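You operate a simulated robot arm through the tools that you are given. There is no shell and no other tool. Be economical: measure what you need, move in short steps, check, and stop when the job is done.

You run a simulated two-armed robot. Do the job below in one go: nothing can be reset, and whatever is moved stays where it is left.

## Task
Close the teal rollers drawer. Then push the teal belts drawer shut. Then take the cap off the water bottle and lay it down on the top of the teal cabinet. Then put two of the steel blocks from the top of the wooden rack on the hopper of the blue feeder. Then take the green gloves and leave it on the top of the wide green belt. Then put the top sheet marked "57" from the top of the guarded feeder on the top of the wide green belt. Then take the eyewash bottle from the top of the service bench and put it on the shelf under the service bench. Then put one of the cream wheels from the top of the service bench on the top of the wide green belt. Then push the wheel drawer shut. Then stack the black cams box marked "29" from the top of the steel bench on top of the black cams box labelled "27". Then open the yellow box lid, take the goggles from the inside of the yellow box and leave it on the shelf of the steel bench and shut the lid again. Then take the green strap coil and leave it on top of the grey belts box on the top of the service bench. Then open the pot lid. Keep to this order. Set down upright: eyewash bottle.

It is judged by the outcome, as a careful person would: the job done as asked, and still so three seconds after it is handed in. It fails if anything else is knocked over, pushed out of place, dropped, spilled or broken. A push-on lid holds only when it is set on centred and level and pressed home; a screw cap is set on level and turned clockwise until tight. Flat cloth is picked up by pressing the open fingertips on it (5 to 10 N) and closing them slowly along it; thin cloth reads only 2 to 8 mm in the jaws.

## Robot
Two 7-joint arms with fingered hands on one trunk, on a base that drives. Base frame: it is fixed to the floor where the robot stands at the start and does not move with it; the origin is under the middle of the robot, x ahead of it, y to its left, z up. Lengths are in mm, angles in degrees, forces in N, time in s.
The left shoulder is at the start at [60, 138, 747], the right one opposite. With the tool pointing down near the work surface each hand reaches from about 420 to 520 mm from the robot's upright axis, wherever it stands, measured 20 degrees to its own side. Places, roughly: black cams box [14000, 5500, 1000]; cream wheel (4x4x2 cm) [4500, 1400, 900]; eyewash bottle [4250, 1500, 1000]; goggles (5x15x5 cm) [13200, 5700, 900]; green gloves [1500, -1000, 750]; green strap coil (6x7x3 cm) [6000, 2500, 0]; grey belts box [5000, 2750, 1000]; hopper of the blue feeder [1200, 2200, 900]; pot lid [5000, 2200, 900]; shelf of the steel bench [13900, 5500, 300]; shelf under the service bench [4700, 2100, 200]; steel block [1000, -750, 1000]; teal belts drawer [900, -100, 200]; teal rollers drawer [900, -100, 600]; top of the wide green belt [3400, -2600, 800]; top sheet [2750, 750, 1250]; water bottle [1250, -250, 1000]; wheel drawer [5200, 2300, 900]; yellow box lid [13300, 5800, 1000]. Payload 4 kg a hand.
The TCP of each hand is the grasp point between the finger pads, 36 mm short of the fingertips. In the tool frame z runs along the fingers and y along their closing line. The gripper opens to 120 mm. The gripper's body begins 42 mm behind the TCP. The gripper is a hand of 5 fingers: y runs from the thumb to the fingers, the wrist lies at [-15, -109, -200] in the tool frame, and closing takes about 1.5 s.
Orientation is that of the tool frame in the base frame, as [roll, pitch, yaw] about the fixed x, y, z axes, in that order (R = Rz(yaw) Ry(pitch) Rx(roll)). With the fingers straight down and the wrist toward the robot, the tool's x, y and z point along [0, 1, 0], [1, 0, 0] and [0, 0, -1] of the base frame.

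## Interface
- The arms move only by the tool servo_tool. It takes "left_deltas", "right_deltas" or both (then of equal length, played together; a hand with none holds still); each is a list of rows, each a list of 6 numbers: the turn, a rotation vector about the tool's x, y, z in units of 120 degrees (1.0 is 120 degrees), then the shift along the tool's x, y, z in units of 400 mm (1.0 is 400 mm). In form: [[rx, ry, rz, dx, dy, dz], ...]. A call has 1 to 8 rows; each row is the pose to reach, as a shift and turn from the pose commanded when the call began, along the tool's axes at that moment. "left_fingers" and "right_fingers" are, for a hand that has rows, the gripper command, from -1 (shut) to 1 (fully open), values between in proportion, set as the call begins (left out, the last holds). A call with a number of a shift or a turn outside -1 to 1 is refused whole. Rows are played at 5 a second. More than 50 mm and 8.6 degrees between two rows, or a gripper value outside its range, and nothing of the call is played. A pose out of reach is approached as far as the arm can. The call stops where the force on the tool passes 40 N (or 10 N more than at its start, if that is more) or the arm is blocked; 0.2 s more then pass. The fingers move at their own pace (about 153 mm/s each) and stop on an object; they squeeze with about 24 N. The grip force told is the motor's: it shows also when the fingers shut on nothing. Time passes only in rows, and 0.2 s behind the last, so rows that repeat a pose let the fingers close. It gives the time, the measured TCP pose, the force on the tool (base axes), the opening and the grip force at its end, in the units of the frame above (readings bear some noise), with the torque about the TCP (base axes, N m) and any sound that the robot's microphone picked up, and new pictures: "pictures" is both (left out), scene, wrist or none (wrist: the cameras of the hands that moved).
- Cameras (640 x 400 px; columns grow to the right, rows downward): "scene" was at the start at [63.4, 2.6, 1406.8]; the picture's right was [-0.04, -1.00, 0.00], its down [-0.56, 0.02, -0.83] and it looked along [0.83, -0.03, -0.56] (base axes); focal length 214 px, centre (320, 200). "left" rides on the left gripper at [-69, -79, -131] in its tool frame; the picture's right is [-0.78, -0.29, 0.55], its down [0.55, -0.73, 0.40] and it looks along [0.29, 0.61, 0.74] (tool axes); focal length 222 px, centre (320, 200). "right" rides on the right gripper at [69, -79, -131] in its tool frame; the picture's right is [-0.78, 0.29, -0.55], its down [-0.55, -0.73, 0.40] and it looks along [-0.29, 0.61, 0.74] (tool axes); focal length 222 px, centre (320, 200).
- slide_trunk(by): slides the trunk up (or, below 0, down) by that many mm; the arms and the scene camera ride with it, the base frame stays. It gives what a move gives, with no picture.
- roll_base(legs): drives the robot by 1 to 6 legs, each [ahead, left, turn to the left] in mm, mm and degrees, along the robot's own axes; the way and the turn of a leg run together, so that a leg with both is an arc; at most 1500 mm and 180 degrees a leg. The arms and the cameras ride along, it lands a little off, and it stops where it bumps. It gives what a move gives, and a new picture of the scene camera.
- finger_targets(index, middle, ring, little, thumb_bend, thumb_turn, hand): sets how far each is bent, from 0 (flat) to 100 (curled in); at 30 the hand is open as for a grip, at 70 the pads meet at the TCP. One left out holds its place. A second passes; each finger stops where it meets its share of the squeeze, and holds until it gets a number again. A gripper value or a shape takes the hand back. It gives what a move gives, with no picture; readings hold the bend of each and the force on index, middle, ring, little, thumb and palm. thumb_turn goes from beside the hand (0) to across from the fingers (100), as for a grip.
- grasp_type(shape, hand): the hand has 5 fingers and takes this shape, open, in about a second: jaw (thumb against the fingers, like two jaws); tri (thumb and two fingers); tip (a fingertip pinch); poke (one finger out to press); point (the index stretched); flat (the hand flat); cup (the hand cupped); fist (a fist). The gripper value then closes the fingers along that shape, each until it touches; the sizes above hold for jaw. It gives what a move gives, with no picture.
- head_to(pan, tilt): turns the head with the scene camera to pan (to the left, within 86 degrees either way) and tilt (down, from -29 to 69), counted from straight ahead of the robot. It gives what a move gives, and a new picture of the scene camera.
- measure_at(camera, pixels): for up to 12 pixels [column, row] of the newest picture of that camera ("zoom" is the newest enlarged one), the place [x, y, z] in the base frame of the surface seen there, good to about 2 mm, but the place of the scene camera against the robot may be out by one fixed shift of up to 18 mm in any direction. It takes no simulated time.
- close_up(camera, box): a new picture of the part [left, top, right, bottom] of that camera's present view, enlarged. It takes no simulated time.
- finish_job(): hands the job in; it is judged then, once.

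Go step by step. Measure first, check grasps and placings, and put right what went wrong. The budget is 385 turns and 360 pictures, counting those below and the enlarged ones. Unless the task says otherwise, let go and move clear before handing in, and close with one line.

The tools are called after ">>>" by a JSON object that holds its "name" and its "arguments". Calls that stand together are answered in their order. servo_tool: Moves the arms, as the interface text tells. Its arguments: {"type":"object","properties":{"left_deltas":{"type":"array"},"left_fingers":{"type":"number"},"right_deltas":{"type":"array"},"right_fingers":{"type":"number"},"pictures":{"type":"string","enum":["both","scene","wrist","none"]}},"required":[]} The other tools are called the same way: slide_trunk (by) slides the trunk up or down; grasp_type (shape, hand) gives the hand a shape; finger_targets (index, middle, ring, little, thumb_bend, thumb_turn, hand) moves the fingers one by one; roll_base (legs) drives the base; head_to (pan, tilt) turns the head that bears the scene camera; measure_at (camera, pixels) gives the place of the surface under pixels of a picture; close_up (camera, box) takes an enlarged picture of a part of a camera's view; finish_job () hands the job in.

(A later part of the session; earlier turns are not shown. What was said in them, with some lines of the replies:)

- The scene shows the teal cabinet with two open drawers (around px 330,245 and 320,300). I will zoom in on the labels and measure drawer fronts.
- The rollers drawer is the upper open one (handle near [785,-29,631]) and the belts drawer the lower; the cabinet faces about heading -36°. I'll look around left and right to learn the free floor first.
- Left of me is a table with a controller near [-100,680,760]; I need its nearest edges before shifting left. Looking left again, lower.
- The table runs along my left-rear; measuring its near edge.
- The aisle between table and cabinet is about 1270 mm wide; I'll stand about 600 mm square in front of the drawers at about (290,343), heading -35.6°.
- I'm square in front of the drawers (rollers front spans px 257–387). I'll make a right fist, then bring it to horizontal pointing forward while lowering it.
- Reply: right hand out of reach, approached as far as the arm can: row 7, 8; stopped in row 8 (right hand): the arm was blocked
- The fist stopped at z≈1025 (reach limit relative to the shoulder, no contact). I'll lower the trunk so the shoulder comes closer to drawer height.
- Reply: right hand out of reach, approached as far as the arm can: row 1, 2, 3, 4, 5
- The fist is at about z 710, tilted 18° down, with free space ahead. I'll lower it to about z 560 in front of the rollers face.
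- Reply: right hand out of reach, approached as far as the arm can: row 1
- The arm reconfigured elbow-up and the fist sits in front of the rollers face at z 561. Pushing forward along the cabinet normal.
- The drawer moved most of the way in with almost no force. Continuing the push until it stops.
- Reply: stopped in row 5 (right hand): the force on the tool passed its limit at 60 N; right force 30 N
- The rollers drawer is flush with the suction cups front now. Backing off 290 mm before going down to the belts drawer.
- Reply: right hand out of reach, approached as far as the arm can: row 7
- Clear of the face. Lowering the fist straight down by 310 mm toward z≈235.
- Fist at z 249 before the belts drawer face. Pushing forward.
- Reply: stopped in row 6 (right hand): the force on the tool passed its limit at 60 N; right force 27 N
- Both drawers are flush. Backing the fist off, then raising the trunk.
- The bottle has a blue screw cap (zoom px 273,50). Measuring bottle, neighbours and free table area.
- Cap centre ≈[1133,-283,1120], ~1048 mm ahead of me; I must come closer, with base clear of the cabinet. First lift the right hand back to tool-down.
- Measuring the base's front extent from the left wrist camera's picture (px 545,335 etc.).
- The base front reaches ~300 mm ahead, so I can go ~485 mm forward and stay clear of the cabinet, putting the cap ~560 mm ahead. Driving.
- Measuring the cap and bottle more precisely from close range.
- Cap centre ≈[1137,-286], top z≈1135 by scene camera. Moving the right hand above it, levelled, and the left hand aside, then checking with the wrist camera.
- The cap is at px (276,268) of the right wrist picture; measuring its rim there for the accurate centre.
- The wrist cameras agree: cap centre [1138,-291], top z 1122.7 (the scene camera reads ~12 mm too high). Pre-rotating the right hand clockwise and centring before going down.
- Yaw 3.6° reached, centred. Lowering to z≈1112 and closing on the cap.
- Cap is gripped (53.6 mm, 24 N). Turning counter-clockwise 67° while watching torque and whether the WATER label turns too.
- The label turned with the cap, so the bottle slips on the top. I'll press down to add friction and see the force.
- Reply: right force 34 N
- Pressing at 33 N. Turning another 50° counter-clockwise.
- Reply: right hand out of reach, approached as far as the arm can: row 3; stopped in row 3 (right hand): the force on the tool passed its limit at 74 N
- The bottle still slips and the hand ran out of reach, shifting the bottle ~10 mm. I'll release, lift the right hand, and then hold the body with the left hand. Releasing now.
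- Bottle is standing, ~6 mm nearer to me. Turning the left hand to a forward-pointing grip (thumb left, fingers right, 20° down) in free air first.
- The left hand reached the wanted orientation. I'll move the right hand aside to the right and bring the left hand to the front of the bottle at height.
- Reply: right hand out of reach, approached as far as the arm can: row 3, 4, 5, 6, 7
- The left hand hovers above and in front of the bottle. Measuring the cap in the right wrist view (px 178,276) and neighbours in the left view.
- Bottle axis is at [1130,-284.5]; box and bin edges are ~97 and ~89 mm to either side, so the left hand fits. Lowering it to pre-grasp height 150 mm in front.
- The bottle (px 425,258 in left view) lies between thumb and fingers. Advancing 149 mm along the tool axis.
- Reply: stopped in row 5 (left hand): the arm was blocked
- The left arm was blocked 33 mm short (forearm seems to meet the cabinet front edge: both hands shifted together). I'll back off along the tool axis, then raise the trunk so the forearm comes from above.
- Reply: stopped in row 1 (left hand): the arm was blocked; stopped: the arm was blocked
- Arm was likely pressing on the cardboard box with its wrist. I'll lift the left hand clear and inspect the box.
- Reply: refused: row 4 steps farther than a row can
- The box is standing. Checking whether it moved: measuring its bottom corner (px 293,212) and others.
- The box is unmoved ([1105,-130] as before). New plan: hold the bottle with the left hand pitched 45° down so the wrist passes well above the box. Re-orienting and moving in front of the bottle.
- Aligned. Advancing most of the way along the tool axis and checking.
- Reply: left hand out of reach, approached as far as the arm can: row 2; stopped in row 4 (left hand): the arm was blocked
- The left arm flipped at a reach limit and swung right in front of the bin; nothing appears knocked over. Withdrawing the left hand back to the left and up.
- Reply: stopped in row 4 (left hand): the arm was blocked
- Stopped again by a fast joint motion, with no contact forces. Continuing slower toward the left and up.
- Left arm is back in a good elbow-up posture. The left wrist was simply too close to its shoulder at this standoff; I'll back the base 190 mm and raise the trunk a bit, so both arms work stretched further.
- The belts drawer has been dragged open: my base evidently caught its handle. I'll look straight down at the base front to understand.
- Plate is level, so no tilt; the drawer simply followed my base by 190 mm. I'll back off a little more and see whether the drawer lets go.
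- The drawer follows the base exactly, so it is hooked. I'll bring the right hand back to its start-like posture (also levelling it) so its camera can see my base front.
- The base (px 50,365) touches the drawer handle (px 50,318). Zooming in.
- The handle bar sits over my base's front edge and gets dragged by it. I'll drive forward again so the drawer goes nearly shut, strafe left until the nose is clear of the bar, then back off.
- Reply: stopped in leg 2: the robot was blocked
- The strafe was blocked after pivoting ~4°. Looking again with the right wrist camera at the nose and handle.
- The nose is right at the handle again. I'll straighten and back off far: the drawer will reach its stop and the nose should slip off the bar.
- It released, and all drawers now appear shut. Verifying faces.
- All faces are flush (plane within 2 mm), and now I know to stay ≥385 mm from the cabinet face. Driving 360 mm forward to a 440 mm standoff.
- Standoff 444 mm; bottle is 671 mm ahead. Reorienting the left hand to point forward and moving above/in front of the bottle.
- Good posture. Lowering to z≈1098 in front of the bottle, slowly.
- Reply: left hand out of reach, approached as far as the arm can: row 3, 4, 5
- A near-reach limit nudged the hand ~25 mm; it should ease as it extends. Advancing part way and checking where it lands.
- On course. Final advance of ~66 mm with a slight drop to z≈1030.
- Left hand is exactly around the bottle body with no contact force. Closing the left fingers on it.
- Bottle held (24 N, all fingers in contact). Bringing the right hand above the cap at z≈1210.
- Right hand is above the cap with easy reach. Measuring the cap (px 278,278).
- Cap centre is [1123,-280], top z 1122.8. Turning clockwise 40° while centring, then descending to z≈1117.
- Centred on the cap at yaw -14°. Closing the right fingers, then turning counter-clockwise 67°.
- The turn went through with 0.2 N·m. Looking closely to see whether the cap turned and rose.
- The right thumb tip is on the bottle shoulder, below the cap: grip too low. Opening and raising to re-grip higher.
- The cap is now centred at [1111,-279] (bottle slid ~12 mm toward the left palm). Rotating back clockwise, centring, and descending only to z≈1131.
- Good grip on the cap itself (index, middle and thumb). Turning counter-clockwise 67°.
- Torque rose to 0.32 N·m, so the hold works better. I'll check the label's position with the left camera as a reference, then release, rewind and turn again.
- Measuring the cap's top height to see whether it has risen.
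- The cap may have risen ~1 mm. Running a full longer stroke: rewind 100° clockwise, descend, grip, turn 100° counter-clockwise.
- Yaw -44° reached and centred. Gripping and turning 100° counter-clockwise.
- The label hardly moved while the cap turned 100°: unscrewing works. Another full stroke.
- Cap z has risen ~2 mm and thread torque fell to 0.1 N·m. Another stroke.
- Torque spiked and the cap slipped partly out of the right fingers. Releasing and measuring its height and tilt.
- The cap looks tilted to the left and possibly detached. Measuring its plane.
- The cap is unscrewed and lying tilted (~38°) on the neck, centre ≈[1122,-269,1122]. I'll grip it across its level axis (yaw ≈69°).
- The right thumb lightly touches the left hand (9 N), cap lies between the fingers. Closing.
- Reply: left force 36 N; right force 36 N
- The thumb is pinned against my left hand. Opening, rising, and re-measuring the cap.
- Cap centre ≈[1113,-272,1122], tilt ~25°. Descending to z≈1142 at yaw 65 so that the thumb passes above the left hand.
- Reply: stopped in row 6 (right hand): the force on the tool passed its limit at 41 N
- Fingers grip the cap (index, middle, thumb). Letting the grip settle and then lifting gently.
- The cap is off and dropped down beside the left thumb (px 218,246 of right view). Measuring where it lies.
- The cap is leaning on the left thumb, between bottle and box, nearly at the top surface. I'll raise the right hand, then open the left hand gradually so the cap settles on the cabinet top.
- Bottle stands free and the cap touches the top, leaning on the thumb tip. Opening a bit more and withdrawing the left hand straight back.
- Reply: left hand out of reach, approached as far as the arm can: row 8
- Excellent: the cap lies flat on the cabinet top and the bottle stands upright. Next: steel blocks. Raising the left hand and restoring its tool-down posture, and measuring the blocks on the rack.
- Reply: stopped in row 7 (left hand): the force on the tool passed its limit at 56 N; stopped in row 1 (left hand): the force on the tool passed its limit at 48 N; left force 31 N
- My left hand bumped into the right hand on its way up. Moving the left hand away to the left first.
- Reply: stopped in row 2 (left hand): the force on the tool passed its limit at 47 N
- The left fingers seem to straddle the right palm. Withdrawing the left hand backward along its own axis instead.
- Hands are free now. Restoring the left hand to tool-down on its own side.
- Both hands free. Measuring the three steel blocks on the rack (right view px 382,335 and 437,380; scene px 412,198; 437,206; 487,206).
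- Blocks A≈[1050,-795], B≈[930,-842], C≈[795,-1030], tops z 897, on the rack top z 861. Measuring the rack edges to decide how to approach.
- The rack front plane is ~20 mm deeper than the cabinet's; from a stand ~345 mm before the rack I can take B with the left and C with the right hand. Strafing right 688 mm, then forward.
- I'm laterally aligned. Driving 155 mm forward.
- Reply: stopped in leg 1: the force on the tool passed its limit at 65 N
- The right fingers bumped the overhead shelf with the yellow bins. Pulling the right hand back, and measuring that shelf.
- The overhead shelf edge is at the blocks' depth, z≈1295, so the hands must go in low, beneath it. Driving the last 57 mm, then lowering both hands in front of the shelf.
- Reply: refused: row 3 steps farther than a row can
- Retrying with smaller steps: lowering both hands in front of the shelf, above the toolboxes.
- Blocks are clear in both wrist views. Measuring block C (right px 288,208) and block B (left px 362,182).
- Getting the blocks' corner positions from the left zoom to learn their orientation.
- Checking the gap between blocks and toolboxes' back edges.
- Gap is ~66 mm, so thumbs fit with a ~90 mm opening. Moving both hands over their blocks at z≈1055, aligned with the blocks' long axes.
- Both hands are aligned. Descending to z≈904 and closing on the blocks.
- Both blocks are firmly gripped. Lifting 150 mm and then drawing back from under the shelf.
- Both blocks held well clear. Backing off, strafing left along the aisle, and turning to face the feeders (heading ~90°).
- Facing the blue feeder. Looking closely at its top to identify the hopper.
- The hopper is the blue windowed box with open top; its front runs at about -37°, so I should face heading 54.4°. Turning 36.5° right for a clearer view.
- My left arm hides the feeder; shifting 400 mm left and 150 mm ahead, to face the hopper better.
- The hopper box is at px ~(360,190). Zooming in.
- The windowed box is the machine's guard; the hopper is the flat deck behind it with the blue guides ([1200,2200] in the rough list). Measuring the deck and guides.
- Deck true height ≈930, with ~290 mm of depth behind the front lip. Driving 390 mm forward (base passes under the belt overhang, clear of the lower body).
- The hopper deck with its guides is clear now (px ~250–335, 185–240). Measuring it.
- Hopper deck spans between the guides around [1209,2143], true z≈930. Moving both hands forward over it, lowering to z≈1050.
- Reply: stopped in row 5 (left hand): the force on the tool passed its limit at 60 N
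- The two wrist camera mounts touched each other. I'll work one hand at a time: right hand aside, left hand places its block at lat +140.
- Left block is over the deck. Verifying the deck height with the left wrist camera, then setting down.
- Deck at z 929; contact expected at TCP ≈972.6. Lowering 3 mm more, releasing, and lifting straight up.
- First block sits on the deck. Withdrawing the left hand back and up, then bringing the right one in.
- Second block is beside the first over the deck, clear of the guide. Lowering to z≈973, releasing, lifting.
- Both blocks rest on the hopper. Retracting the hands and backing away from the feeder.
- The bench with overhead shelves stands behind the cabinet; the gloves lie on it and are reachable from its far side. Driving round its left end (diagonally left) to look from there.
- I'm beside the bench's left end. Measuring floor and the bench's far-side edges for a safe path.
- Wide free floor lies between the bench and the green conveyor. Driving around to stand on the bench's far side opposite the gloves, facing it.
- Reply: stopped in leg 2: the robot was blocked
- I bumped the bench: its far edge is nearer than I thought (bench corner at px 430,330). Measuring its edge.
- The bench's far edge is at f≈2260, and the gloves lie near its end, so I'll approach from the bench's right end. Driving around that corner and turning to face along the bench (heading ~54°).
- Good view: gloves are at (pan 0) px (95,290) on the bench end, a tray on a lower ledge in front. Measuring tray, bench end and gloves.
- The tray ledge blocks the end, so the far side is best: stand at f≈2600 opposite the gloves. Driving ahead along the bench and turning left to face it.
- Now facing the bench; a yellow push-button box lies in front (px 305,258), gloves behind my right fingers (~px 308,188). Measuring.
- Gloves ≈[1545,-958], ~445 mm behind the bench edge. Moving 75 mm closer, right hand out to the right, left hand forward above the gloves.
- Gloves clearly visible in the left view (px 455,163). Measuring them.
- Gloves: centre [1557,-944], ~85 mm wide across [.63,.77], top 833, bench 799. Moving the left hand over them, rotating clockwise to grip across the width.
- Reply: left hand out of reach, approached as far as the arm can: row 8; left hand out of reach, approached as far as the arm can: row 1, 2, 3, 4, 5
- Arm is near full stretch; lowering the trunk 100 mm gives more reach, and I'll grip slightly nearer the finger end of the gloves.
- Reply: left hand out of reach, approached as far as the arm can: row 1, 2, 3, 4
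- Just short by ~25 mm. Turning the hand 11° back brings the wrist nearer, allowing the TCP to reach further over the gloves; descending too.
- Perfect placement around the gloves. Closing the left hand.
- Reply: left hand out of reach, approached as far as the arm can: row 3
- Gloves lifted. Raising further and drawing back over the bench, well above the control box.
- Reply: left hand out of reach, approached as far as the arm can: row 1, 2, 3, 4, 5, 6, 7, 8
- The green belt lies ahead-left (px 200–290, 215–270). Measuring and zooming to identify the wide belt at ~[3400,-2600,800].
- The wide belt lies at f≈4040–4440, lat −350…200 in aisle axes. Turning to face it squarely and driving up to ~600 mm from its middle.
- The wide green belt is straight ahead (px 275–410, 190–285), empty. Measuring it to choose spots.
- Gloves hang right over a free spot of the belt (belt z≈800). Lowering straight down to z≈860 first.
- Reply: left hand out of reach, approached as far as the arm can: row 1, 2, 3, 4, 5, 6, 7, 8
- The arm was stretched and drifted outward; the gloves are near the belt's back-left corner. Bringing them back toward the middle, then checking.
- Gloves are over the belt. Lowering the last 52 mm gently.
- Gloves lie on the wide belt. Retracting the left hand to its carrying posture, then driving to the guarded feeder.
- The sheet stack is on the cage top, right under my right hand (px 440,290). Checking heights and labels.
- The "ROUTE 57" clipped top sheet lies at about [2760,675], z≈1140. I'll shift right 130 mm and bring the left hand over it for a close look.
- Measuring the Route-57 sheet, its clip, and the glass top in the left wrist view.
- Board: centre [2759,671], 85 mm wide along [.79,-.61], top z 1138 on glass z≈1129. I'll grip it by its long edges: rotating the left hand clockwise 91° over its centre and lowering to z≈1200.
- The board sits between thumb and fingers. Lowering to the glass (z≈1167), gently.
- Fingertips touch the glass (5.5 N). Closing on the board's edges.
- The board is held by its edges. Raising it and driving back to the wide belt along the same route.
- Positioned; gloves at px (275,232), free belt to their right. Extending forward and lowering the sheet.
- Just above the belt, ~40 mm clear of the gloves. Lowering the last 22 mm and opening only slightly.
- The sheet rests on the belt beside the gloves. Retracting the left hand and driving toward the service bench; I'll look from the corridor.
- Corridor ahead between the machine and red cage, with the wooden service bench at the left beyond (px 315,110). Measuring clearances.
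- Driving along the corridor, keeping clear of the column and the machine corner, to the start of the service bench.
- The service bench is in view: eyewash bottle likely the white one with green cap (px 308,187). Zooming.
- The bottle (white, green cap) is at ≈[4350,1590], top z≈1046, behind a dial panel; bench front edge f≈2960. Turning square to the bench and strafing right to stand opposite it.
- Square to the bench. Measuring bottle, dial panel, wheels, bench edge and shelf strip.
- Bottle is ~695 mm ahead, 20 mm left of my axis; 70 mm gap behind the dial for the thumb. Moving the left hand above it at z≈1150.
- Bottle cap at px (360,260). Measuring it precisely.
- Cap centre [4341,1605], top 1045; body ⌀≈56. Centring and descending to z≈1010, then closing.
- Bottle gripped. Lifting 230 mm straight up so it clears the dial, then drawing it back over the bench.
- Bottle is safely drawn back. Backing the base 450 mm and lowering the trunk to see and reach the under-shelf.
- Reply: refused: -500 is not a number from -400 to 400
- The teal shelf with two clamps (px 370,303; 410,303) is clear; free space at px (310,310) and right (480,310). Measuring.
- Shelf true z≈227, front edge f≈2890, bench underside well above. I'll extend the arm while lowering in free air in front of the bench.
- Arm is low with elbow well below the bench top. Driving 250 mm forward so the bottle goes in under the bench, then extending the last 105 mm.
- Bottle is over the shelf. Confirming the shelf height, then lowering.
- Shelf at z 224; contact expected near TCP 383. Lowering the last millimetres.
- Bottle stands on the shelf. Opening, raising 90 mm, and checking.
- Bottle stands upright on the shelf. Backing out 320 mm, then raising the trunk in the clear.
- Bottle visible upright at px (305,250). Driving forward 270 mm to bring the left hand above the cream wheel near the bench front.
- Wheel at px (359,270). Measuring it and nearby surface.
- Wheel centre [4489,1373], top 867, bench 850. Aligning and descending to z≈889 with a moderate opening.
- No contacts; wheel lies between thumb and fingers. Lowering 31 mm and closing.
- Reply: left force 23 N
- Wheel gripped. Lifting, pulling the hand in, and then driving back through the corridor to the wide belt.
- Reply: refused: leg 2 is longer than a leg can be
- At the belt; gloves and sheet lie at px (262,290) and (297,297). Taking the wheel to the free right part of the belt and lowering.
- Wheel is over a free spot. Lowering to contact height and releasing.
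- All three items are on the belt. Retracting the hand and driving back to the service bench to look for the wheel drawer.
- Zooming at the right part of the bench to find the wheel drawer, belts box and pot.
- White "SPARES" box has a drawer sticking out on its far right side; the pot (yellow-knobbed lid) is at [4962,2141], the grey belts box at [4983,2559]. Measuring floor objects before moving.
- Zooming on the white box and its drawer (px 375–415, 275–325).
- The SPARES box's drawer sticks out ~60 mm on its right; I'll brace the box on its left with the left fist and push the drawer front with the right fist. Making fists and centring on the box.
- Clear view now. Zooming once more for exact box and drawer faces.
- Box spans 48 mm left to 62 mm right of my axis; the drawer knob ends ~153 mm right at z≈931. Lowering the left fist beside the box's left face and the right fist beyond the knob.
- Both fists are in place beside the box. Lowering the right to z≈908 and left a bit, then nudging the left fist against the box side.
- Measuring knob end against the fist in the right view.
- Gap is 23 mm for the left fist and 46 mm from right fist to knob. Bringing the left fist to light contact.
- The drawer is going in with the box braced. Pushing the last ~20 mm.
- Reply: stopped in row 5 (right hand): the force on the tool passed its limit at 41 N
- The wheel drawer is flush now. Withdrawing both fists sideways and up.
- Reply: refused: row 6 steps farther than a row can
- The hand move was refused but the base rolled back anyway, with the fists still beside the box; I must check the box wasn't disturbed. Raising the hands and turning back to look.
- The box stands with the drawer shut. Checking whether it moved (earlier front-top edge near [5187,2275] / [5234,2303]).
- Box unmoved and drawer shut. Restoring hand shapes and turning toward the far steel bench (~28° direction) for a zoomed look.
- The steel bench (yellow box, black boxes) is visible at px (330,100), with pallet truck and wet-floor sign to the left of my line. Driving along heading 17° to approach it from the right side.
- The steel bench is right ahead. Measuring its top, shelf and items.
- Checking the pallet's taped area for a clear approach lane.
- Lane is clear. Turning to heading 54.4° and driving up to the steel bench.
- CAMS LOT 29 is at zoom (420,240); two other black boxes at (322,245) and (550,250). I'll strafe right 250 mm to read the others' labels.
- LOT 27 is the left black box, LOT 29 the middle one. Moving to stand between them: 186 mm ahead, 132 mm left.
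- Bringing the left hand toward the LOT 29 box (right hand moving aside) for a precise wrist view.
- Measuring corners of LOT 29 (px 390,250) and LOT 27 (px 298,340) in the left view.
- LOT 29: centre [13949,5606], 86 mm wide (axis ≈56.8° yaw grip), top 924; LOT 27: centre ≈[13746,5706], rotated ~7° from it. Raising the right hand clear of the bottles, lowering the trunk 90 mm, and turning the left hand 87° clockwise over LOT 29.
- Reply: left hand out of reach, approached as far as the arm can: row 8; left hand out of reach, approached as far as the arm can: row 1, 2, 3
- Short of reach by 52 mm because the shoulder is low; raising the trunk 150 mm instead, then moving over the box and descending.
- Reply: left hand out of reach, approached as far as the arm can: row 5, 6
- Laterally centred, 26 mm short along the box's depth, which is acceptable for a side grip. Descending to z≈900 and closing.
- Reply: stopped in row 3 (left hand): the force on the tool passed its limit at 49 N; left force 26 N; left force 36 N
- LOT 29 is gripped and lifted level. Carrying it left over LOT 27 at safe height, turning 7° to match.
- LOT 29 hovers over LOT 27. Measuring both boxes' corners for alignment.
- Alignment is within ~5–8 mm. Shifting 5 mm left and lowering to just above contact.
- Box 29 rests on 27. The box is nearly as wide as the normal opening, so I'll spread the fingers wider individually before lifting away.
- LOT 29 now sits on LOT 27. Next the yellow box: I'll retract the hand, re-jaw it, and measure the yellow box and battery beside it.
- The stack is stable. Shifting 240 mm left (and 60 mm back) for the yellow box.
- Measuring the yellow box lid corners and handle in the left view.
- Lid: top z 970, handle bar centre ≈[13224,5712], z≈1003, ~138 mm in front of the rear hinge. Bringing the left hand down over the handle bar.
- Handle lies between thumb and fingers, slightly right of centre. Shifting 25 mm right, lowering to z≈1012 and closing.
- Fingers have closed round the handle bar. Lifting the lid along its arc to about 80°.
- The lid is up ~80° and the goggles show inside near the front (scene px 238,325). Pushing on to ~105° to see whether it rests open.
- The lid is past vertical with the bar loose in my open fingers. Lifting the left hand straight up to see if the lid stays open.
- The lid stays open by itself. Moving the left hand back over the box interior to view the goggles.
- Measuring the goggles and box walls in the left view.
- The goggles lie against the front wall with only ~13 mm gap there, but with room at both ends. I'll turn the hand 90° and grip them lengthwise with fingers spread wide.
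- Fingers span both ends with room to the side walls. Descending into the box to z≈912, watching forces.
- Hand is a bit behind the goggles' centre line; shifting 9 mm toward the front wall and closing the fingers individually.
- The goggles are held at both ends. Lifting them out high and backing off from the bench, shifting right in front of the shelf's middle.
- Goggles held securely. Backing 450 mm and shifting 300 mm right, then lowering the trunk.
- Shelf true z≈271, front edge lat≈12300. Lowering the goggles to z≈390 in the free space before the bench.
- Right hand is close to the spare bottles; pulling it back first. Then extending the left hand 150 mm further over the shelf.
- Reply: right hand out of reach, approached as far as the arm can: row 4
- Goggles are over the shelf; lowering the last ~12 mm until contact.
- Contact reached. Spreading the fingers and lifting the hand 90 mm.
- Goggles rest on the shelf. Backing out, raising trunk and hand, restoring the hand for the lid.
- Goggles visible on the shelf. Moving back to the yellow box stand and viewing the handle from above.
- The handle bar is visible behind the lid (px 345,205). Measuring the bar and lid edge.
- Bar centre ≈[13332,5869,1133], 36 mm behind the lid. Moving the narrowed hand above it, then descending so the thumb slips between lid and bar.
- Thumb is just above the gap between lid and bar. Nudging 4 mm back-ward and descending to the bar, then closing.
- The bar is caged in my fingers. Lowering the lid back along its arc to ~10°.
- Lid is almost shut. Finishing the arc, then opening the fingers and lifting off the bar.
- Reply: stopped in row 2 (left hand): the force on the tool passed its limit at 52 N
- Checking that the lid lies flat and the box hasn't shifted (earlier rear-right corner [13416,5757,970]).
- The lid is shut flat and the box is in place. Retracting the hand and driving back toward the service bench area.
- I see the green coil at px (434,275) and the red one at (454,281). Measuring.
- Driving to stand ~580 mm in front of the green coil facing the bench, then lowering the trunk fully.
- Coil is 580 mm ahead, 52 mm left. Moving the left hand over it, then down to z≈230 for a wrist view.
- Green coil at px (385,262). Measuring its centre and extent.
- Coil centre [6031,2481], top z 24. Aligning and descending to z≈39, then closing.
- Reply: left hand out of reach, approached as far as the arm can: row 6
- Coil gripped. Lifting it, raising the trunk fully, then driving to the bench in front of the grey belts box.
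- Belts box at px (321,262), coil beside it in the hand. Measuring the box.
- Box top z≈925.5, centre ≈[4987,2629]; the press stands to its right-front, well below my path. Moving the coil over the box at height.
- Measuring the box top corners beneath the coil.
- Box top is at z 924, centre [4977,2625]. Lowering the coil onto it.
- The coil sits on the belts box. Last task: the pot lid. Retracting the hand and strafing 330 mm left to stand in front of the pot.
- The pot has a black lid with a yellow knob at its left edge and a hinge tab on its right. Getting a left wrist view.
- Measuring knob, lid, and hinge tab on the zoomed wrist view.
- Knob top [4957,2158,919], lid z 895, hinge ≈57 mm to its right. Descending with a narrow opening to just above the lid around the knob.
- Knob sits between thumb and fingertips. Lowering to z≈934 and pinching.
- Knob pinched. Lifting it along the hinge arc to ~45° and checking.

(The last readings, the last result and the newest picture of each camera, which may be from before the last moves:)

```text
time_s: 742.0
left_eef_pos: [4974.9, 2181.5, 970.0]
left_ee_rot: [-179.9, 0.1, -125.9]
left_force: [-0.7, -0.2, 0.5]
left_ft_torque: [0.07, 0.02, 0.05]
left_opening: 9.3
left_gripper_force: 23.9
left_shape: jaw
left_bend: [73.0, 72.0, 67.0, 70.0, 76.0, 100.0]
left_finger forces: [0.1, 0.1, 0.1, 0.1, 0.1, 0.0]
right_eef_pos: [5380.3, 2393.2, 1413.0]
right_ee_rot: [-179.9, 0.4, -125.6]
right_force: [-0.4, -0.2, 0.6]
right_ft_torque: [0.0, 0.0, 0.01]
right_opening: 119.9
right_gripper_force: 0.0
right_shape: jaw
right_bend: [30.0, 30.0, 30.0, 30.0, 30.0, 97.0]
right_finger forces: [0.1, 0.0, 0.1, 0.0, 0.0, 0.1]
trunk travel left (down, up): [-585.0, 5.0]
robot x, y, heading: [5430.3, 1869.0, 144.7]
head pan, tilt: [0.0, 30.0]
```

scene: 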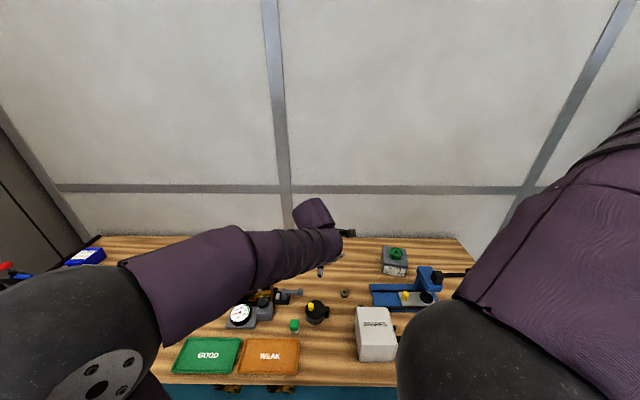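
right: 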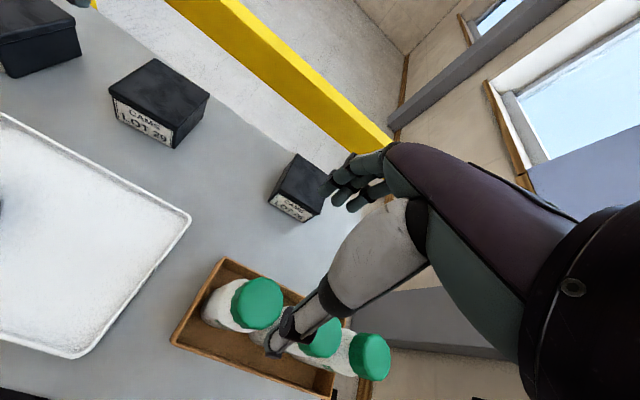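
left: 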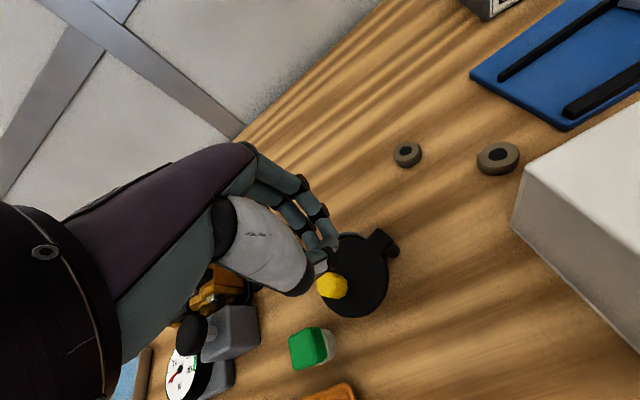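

The fingers slipped off; the lid is still closed. Re-gripping lower (fingertips on the lid) and lifting only a few millimetres to read the force.

>>> {"name": "servo_tool", "arguments": {"left_deltas": [[0, 0, 0, 0, 0, -0.02], [0, 0, 0, 0.036, 0, -0.03], [0, 0, 0, 0.075, 0, -0.03]], "left_fingers": -0.2, "pictures": "none"}}

>>> {"name": "servo_tool", "arguments": {"left_deltas": [[0, 0, 0, 0, 0, 0.04], [0, 0, 0, 0, 0, 0.09], [0, 0, 0, 0, 0, 0.122]], "pictures": "none"}}

>>> {"name": "servo_tool", "arguments": {"left_deltas": [[0, 0, 0, 0, 0, 0], [0, 0, 0, 0, 0, 0], [0, 0, 0, 0, 0, 0], [0, 0, 0, 0, 0, 0], [0, 0, 0, 0, 0, 0], [0, 0, 0, 0, 0, 0]], "left_fingers": -1, "pictures": "none"}}

>>> {"name": "servo_tool", "arguments": {"left_deltas": [[0, 0, 0, -0.001, 0, -0.005], [0, 0, 0, -0.002, 0, -0.01], [0, 0, 0, -0.004, 0, -0.015]], "pictures": "wrist"}}

```text
time_s: 742.8
left_eef_pos: [4956.6, 2156.5, 982.9]
left_ee_rot: [-179.9, 0.1, -126.1]
left_force: [-0.3, 0.0, 0.1]
left_ft_torque: [0.03, 0.01, 0.02]
left_opening: 47.6
left_gripper_force: 0.0
left_shape: jaw
left_bend: [47.0, 50.0, 49.0, 70.0, 65.0, 100.0]
left_finger forces: [0.0, 0.0, 0.0, 0.1, 0.0, 0.0]
right_eef_pos: [5379.8, 2392.4, 1412.4]
right_ee_rot: [180.0, 0.5, -125.6]
right_force: [0.4, -0.3, -0.6]
right_ft_torque: [0.0, -0.02, -0.01]
right_opening: 120.0
right_gripper_force: 0.1
right_shape: jaw
right_bend: [30.0, 30.0, 30.0, 30.0, 30.0, 97.0]
right_finger forces: [0.1, 0.1, 0.1, 0.1, 0.0, 0.0]
trunk travel left (down, up): [-585.0, 5.0]
robot x, y, heading: [5425.3, 1869.0, 144.7]
head pan, tilt: [0.0, 30.0]
```

```text
time_s: 743.6
left_eef_pos: [4957.2, 2156.9, 931.9]
left_ee_rot: [-179.9, 0.2, -125.9]
left_force: [-0.7, 0.2, -0.4]
left_ft_torque: [0.01, 0.01, 0.04]
left_opening: 47.6
left_gripper_force: 0.2
left_shape: jaw
left_bend: [46.0, 50.0, 49.0, 70.0, 65.0, 100.0]
left_finger forces: [0.0, 0.0, 0.0, 0.0, 0.0, 0.0]
right_eef_pos: [5379.9, 2393.3, 1413.9]
right_ee_rot: [-179.9, 0.5, -125.7]
right_force: [0.3, 0.8, 0.2]
right_ft_torque: [0.0, -0.01, 0.0]
right_opening: 120.2
right_gripper_force: 0.0
right_shape: jaw
right_bend: [30.0, 30.0, 30.0, 30.0, 30.0, 97.0]
right_finger forces: [0.0, 0.0, 0.1, 0.0, 0.0, 0.1]
trunk travel left (down, up): [-585.0, 5.0]
robot x, y, heading: [5427.8, 1869.3, 144.9]
head pan, tilt: [0.0, 30.0]
```

```text
time_s: 745.0
left_eef_pos: [4957.3, 2156.4, 933.9]
left_ee_rot: [-179.9, 0.1, -125.9]
left_force: [-0.8, -1.5, 1.4]
left_ft_torque: [0.03, 0.11, 0.0]
left_opening: 11.1
left_gripper_force: 24.6
left_shape: jaw
left_bend: [70.0, 70.0, 70.0, 66.0, 68.0, 100.0]
left_finger forces: [16.3, 5.0, 0.0, 0.0, 20.0, 0.1]
right_eef_pos: [5381.1, 2393.2, 1411.6]
right_ee_rot: [179.9, 0.5, -125.8]
right_force: [0.0, -0.4, 0.1]
right_ft_torque: [0.01, 0.0, 0.02]
right_opening: 119.8
right_gripper_force: 0.0
right_shape: jaw
right_bend: [30.0, 30.0, 30.0, 30.0, 30.0, 97.0]
right_finger forces: [0.0, 0.0, 0.1, 0.0, 0.0, 0.0]
trunk travel left (down, up): [-585.0, 5.0]
robot x, y, heading: [5428.1, 1867.1, 144.7]
head pan, tilt: [0.0, 30.0]
```

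```text
time_s: 745.8
left_eef_pos: [4956.6, 2157.3, 936.9]
left_ee_rot: [-179.5, 0.1, -125.8]
left_force: [-2.7, -6.5, -23.8]
left_ft_torque: [-0.02, 0.31, -0.04]
left_opening: 8.5
left_gripper_force: 23.9
left_shape: jaw
left_bend: [70.0, 70.0, 70.0, 66.0, 68.0, 100.0]
left_finger forces: [11.9, 6.8, 0.0, 0.1, 18.2, 0.0]
right_eef_pos: [5378.1, 2393.2, 1412.6]
right_ee_rot: [-179.8, 0.5, -125.7]
right_force: [-0.3, -0.3, 0.0]
right_ft_torque: [0.02, 0.0, -0.01]
right_opening: 120.0
right_gripper_force: 0.0
right_shape: jaw
right_bend: [30.0, 30.0, 30.0, 30.0, 30.0, 97.0]
right_finger forces: [0.0, 0.0, 0.0, 0.0, 0.0, 0.0]
trunk travel left (down, up): [-585.0, 5.0]
robot x, y, heading: [5430.1, 1872.1, 144.8]
head pan, tilt: [0.0, 30.0]
```

left: 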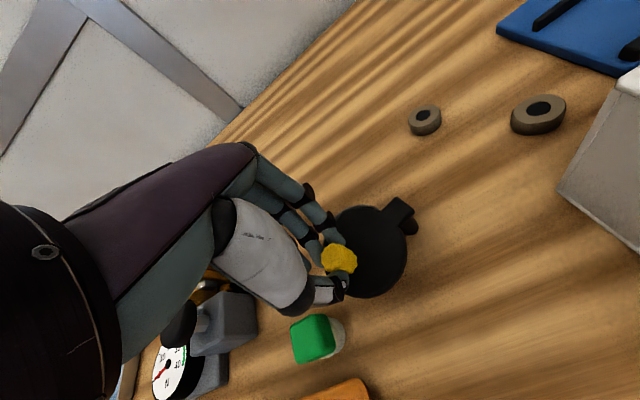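

The lid resists 24 N of lift, right at my grip's slip limit, so it may open another way. Testing a sideways swing: pushing the knob 10 mm forward and reading the force.

>>> {"name": "servo_tool", "arguments": {"left_deltas": [[0, 0, 0, 0, 0, 0.01], [0, 0, 0, 0, 0.01, 0.01], [0, 0, 0, 0, 0.025, 0.01]], "pictures": "none"}}

>>> {"name": "servo_tool", "arguments": {"left_deltas": [[0, 0, 0, 0, -0.015, 0], [0, 0, 0, 0, -0.03, 0], [0, 0, 0, 0, -0.05, 0]], "pictures": "none"}}

```text
time_s: 746.6
left_eef_pos: [4947.9, 2164.2, 936.3]
left_ee_rot: [179.9, 0.1, -125.8]
left_force: [-8.5, -13.9, -6.5]
left_ft_torque: [-0.36, 0.45, -0.17]
left_opening: 8.1
left_gripper_force: 23.9
left_shape: jaw
left_bend: [70.0, 70.0, 70.0, 66.0, 68.0, 100.0]
left_finger forces: [12.8, 16.8, 0.1, 0.1, 20.3, 0.1]
right_eef_pos: [5378.9, 2392.0, 1414.2]
right_ee_rot: [180.0, 0.4, -125.7]
right_force: [0.5, 0.8, 0.2]
right_ft_torque: [0.0, -0.02, -0.02]
right_opening: 119.7
right_gripper_force: 0.1
right_shape: jaw
right_bend: [30.0, 30.0, 30.0, 30.0, 30.0, 97.0]
right_finger forces: [0.0, 0.1, 0.0, 0.1, 0.0, 0.0]
trunk travel left (down, up): [-585.0, 5.0]
robot x, y, heading: [5428.8, 1865.5, 144.8]
head pan, tilt: [0.0, 30.0]
```

```text
time_s: 747.4
left_eef_pos: [4967.2, 2154.3, 936.8]
left_ee_rot: [-179.9, 0.2, -126.0]
left_force: [-4.8, -9.7, -4.6]
left_ft_torque: [-0.22, 0.21, 0.08]
left_opening: 9.4
left_gripper_force: 23.4
left_shape: jaw
left_bend: [70.0, 70.0, 70.0, 66.0, 68.0, 100.0]
left_finger forces: [16.7, 6.0, 0.1, 0.0, 21.7, 0.0]
right_eef_pos: [5380.0, 2391.4, 1413.5]
right_ee_rot: [180.0, 0.5, -125.8]
right_force: [0.2, 0.3, 0.5]
right_ft_torque: [0.03, 0.03, -0.02]
right_opening: 119.9
right_gripper_force: 0.1
right_shape: jaw
right_bend: [30.0, 30.0, 30.0, 30.0, 30.0, 97.0]
right_finger forces: [0.0, 0.1, 0.0, 0.0, 0.0, 0.1]
trunk travel left (down, up): [-585.0, 5.0]
robot x, y, heading: [5426.9, 1869.6, 144.9]
head pan, tilt: [0.0, 30.0]
```

Forward/back motion meets almost no resistance. Looking to see what moved.

>>> {"name": "servo_tool", "arguments": {"left_deltas": [[0, 0, 0, 0, -0.02, 0], [0, 0, 0, 0, -0.045, 0]], "pictures": "wrist"}}

>>> {"name": "close_up", "arguments": {"camera": "left", "box": [280, 180, 460, 330]}}

```text
time_s: 748.0
left_eef_pos: [4980.6, 2145.1, 936.8]
left_ee_rot: [-180.0, 0.3, -126.2]
left_force: [-1.4, 8.2, -1.1]
left_ft_torque: [0.36, 0.2, 0.14]
left_opening: 7.5
left_gripper_force: 24.2
left_shape: jaw
left_bend: [70.0, 70.0, 70.0, 66.0, 70.0, 100.0]
left_finger forces: [22.0, 0.0, 0.1, 0.0, 14.0, 0.0]
right_eef_pos: [5381.1, 2394.8, 1414.3]
right_ee_rot: [-180.0, 0.4, -125.8]
right_force: [0.5, 0.0, -1.0]
right_ft_torque: [0.0, 0.03, 0.0]
right_opening: 120.2
right_gripper_force: 0.0
right_shape: jaw
right_bend: [30.0, 30.0, 30.0, 30.0, 30.0, 97.0]
right_finger forces: [0.0, 0.1, 0.1, 0.1, 0.0, 0.1]
trunk travel left (down, up): [-585.0, 5.0]
robot x, y, heading: [5428.7, 1869.4, 144.8]
head pan, tilt: [0.0, 30.0]
```

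left: 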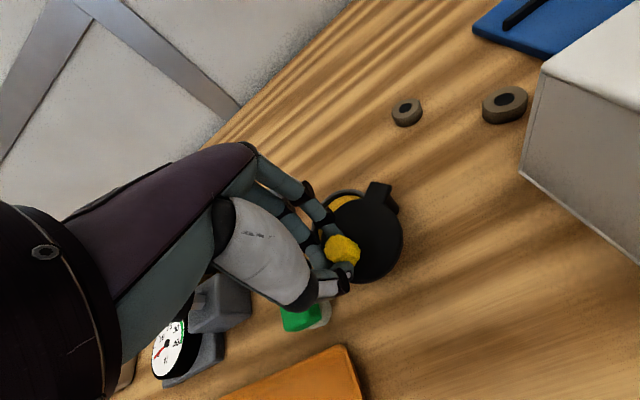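

```text
2.67 times, centred on (370, 255) of left
```

zoom: 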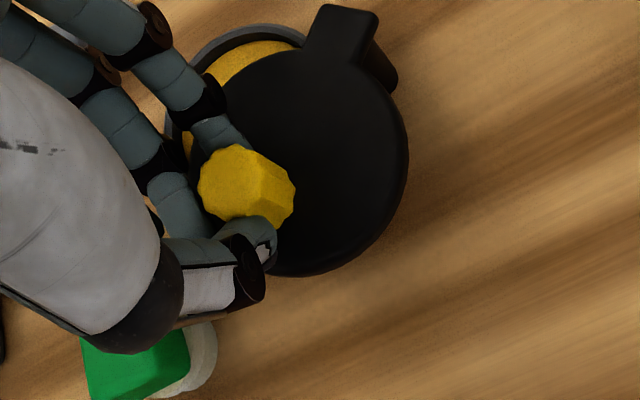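

The lid swings sideways about a vertical pin at the tab – it is already ~26° open. Following the circle to swing it wide open (~110°).

>>> {"name": "servo_tool", "arguments": {"left_deltas": [[0, 0, 0, -0.0215, -0.028, 0], [0, 0, 0, -0.05, -0.054, 0], [0, 0, 0, -0.084, -0.072, 0], [0, 0, 0, -0.1215, -0.08, 0], [0, 0, 0, -0.16, -0.078, 0], [0, 0, 0, -0.19, -0.068, 0]], "pictures": "wrist"}}

```text
time_s: 749.4
left_eef_pos: [5044.8, 2183.4, 934.3]
left_ee_rot: [-179.8, -0.1, -125.6]
left_force: [-6.6, -17.9, 3.2]
left_ft_torque: [-0.2, 0.11, 0.17]
left_opening: 4.8
left_gripper_force: 23.7
left_shape: jaw
left_bend: [70.0, 70.0, 70.0, 66.0, 75.0, 100.0]
left_finger forces: [17.3, 0.0, 0.1, 0.0, 0.0, 0.0]
right_eef_pos: [5378.8, 2391.3, 1414.7]
right_ee_rot: [180.0, 0.5, -125.7]
right_force: [0.3, -0.7, 0.2]
right_ft_torque: [0.0, 0.0, -0.03]
right_opening: 120.1
right_gripper_force: 0.0
right_shape: jaw
right_bend: [30.0, 30.0, 30.0, 30.0, 30.0, 97.0]
right_finger forces: [0.0, 0.0, 0.0, 0.0, 0.0, 0.1]
trunk travel left (down, up): [-585.0, 5.0]
robot x, y, heading: [5427.5, 1867.9, 145.1]
head pan, tilt: [0.0, 30.0]
```

left: 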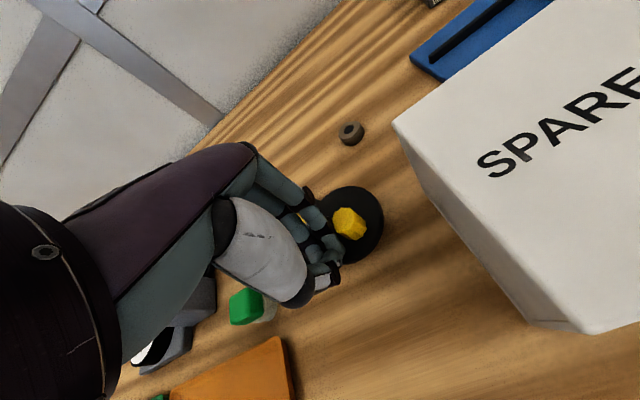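

The lid has swung far round. Opening slightly and raising the hand to look.

>>> {"name": "servo_tool", "arguments": {"left_deltas": [[0, 0, 0, 0.01, 0, 0], [0, 0, 0, 0.01, 0, -0.08], [0, 0, 0, 0.01, 0, -0.18], [0, 0, 0, 0.01, 0, -0.3], [0, 0, 0, 0.01, -0.08, -0.4]], "pictures": "wrist"}}

>>> {"name": "close_up", "arguments": {"camera": "left", "box": [250, 120, 470, 310]}}

```text
refused: row 5 steps farther than a row can; nothing moved
```

```text
2.11 times, centred on (360, 215) of left
```

zoom: 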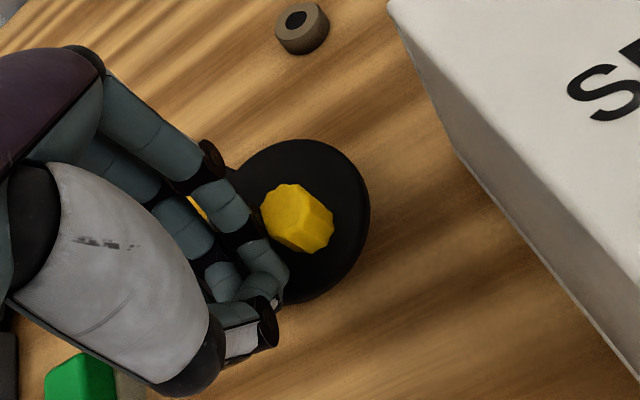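

>>> {"name": "servo_tool", "arguments": {"left_deltas": [[0, 0, 0, 0.01, 0, 0], [0, 0, 0, 0.01, 0, -0.08], [0, 0, 0, 0.01, 0, -0.18], [0, 0, 0, 0.01, 0, -0.3], [0, 0, 0, 0.01, -0.05, -0.4]], "pictures": "wrist"}}

>>> {"name": "close_up", "arguments": {"camera": "left", "box": [250, 160, 470, 340]}}

```text
time_s: 750.6
left_eef_pos: [5062.9, 2172.7, 1095.8]
left_ee_rot: [-180.0, 0.1, -126.0]
left_force: [1.0, 0.5, -0.2]
left_ft_torque: [0.02, 0.01, -0.01]
left_opening: 4.6
left_gripper_force: 23.9
left_shape: jaw
left_bend: [70.0, 70.0, 70.0, 66.0, 76.0, 100.0]
left_finger forces: [0.0, 0.0, 0.1, 0.0, 0.0, 0.0]
right_eef_pos: [5382.6, 2391.2, 1412.3]
right_ee_rot: [-180.0, 0.4, -125.7]
right_force: [-0.1, -0.1, 0.6]
right_ft_torque: [-0.01, 0.03, -0.03]
right_opening: 119.9
right_gripper_force: 0.2
right_shape: jaw
right_bend: [30.0, 30.0, 30.0, 30.0, 30.0, 97.0]
right_finger forces: [0.1, 0.1, 0.1, 0.0, 0.1, 0.0]
trunk travel left (down, up): [-585.0, 5.0]
robot x, y, heading: [5428.6, 1869.8, 144.9]
head pan, tilt: [0.0, 30.0]
```

left: 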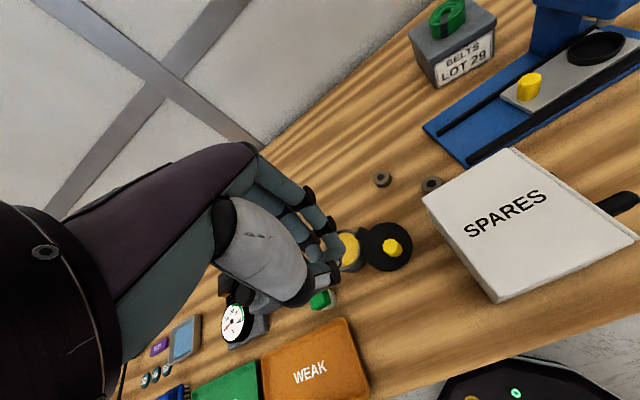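

```text
2.22 times, centred on (360, 250) of left
```

zoom: 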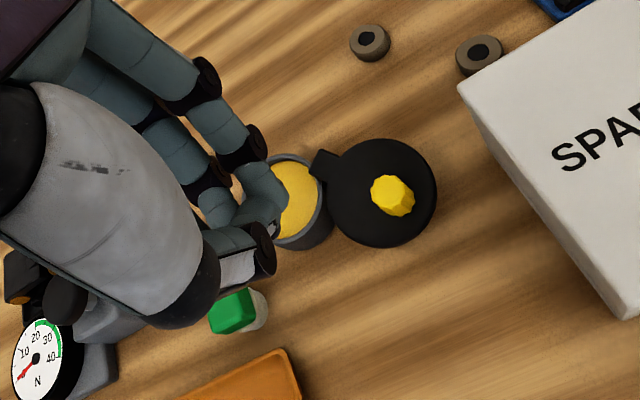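

The pot lid is swung wide open and everything around stands undisturbed. Checking the pot's position, and retracting the hand clear.

>>> {"name": "measure_at", "arguments": {"camera": "zoom", "pixels": [[300, 210], [325, 205], [285, 245], [240, 305], [390, 195], [415, 180]]}}

>>> {"name": "servo_tool", "arguments": {"left_deltas": [[0, 0, 0, 0, -0.05, -0.1], [0, 0, 0, 0, -0.15, -0.15], [0, 0, 0, 0.03, -0.25, -0.2], [0, 0, 0, 0.05, -0.35, -0.22], [0, 0, 0, 0.05, -0.4, -0.22]], "left_fingers": 1, "pictures": "none"}}

>>> {"name": "roll_base", "arguments": {"legs": [[-400, 0, 0]]}}

>>> {"name": "close_up", "arguments": {"camera": "scene", "box": [180, 150, 460, 330]}}

```text
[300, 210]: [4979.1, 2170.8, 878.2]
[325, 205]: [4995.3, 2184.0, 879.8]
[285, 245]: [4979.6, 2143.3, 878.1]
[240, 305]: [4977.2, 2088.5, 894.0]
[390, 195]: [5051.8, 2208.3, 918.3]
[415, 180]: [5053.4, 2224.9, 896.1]
```

```text
time_s: 751.8
left_eef_pos: [5179.3, 2062.1, 1184.2]
left_ee_rot: [-179.9, 0.0, -126.0]
left_force: [0.5, -0.1, 0.4]
left_ft_torque: [-0.01, -0.03, -0.01]
left_opening: 119.8
left_gripper_force: 0.1
left_shape: jaw
left_bend: [30.0, 30.0, 30.0, 30.0, 30.0, 97.0]
left_finger forces: [0.0, 0.0, 0.0, 0.1, 0.1, 0.1]
right_eef_pos: [5381.5, 2393.1, 1413.8]
right_ee_rot: [179.9, 0.5, -125.8]
right_force: [0.1, 0.0, 0.0]
right_ft_torque: [-0.03, -0.06, 0.03]
right_opening: 119.9
right_gripper_force: 0.1
right_shape: jaw
right_bend: [30.0, 30.0, 30.0, 30.0, 30.0, 97.0]
right_finger forces: [0.1, 0.1, 0.1, 0.0, 0.0, 0.0]
trunk travel left (down, up): [-585.0, 5.0]
robot x, y, heading: [5429.9, 1866.8, 144.9]
head pan, tilt: [0.0, 30.0]
```

```text
time_s: 754.3
left_eef_pos: [5508.3, 1832.0, 1182.9]
left_ee_rot: [-179.8, 0.1, -125.9]
left_force: [-0.4, 0.3, 0.3]
left_ft_torque: [-0.01, 0.03, -0.03]
left_opening: 119.8
left_gripper_force: 0.1
left_shape: jaw
left_bend: [30.0, 30.0, 30.0, 30.0, 30.0, 97.0]
left_finger forces: [0.1, 0.0, 0.0, 0.1, 0.0, 0.0]
right_eef_pos: [5710.9, 2162.0, 1414.4]
right_ee_rot: [-180.0, 0.5, -125.8]
right_force: [0.0, -1.0, -0.1]
right_ft_torque: [0.02, 0.02, 0.0]
right_opening: 119.9
right_gripper_force: 0.0
right_shape: jaw
right_bend: [30.0, 30.0, 30.0, 30.0, 30.0, 97.0]
right_finger forces: [0.0, 0.0, 0.0, 0.0, 0.1, 0.1]
trunk travel left (down, up): [-585.0, 5.0]
robot x, y, heading: [5760.0, 1637.4, 145.0]
head pan, tilt: [0.0, 30.0]
```

scene: 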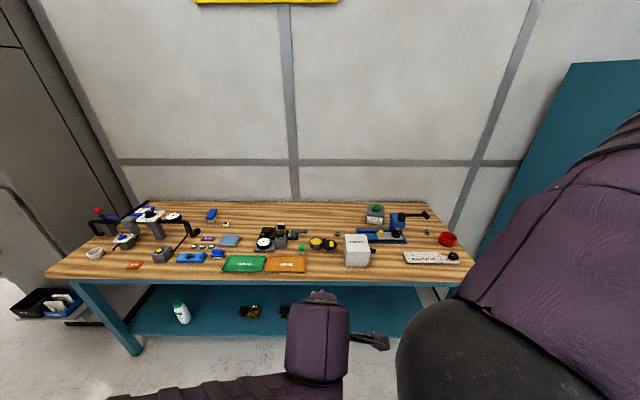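

```text
2.22 times, centred on (320, 240) of scene
```

zoom: 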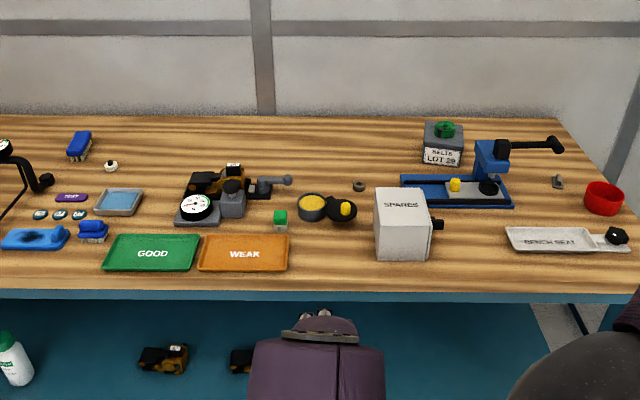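

The bench shows the pot open, the coil on the belts box, the drawer shut and the eyewash bottle upright on the shelf, and both hands are clear. Handing in.

>>> {"name": "finish_job", "arguments": {}}

```text
The job is handed in.
```

I did all the steps in the order you gave and handed the job in with both hands clear. One thing to know: while I stood at the teal cabinet, my base caught the belts drawer and pulled it open. I shut it again and measured both drawers flush before going on.
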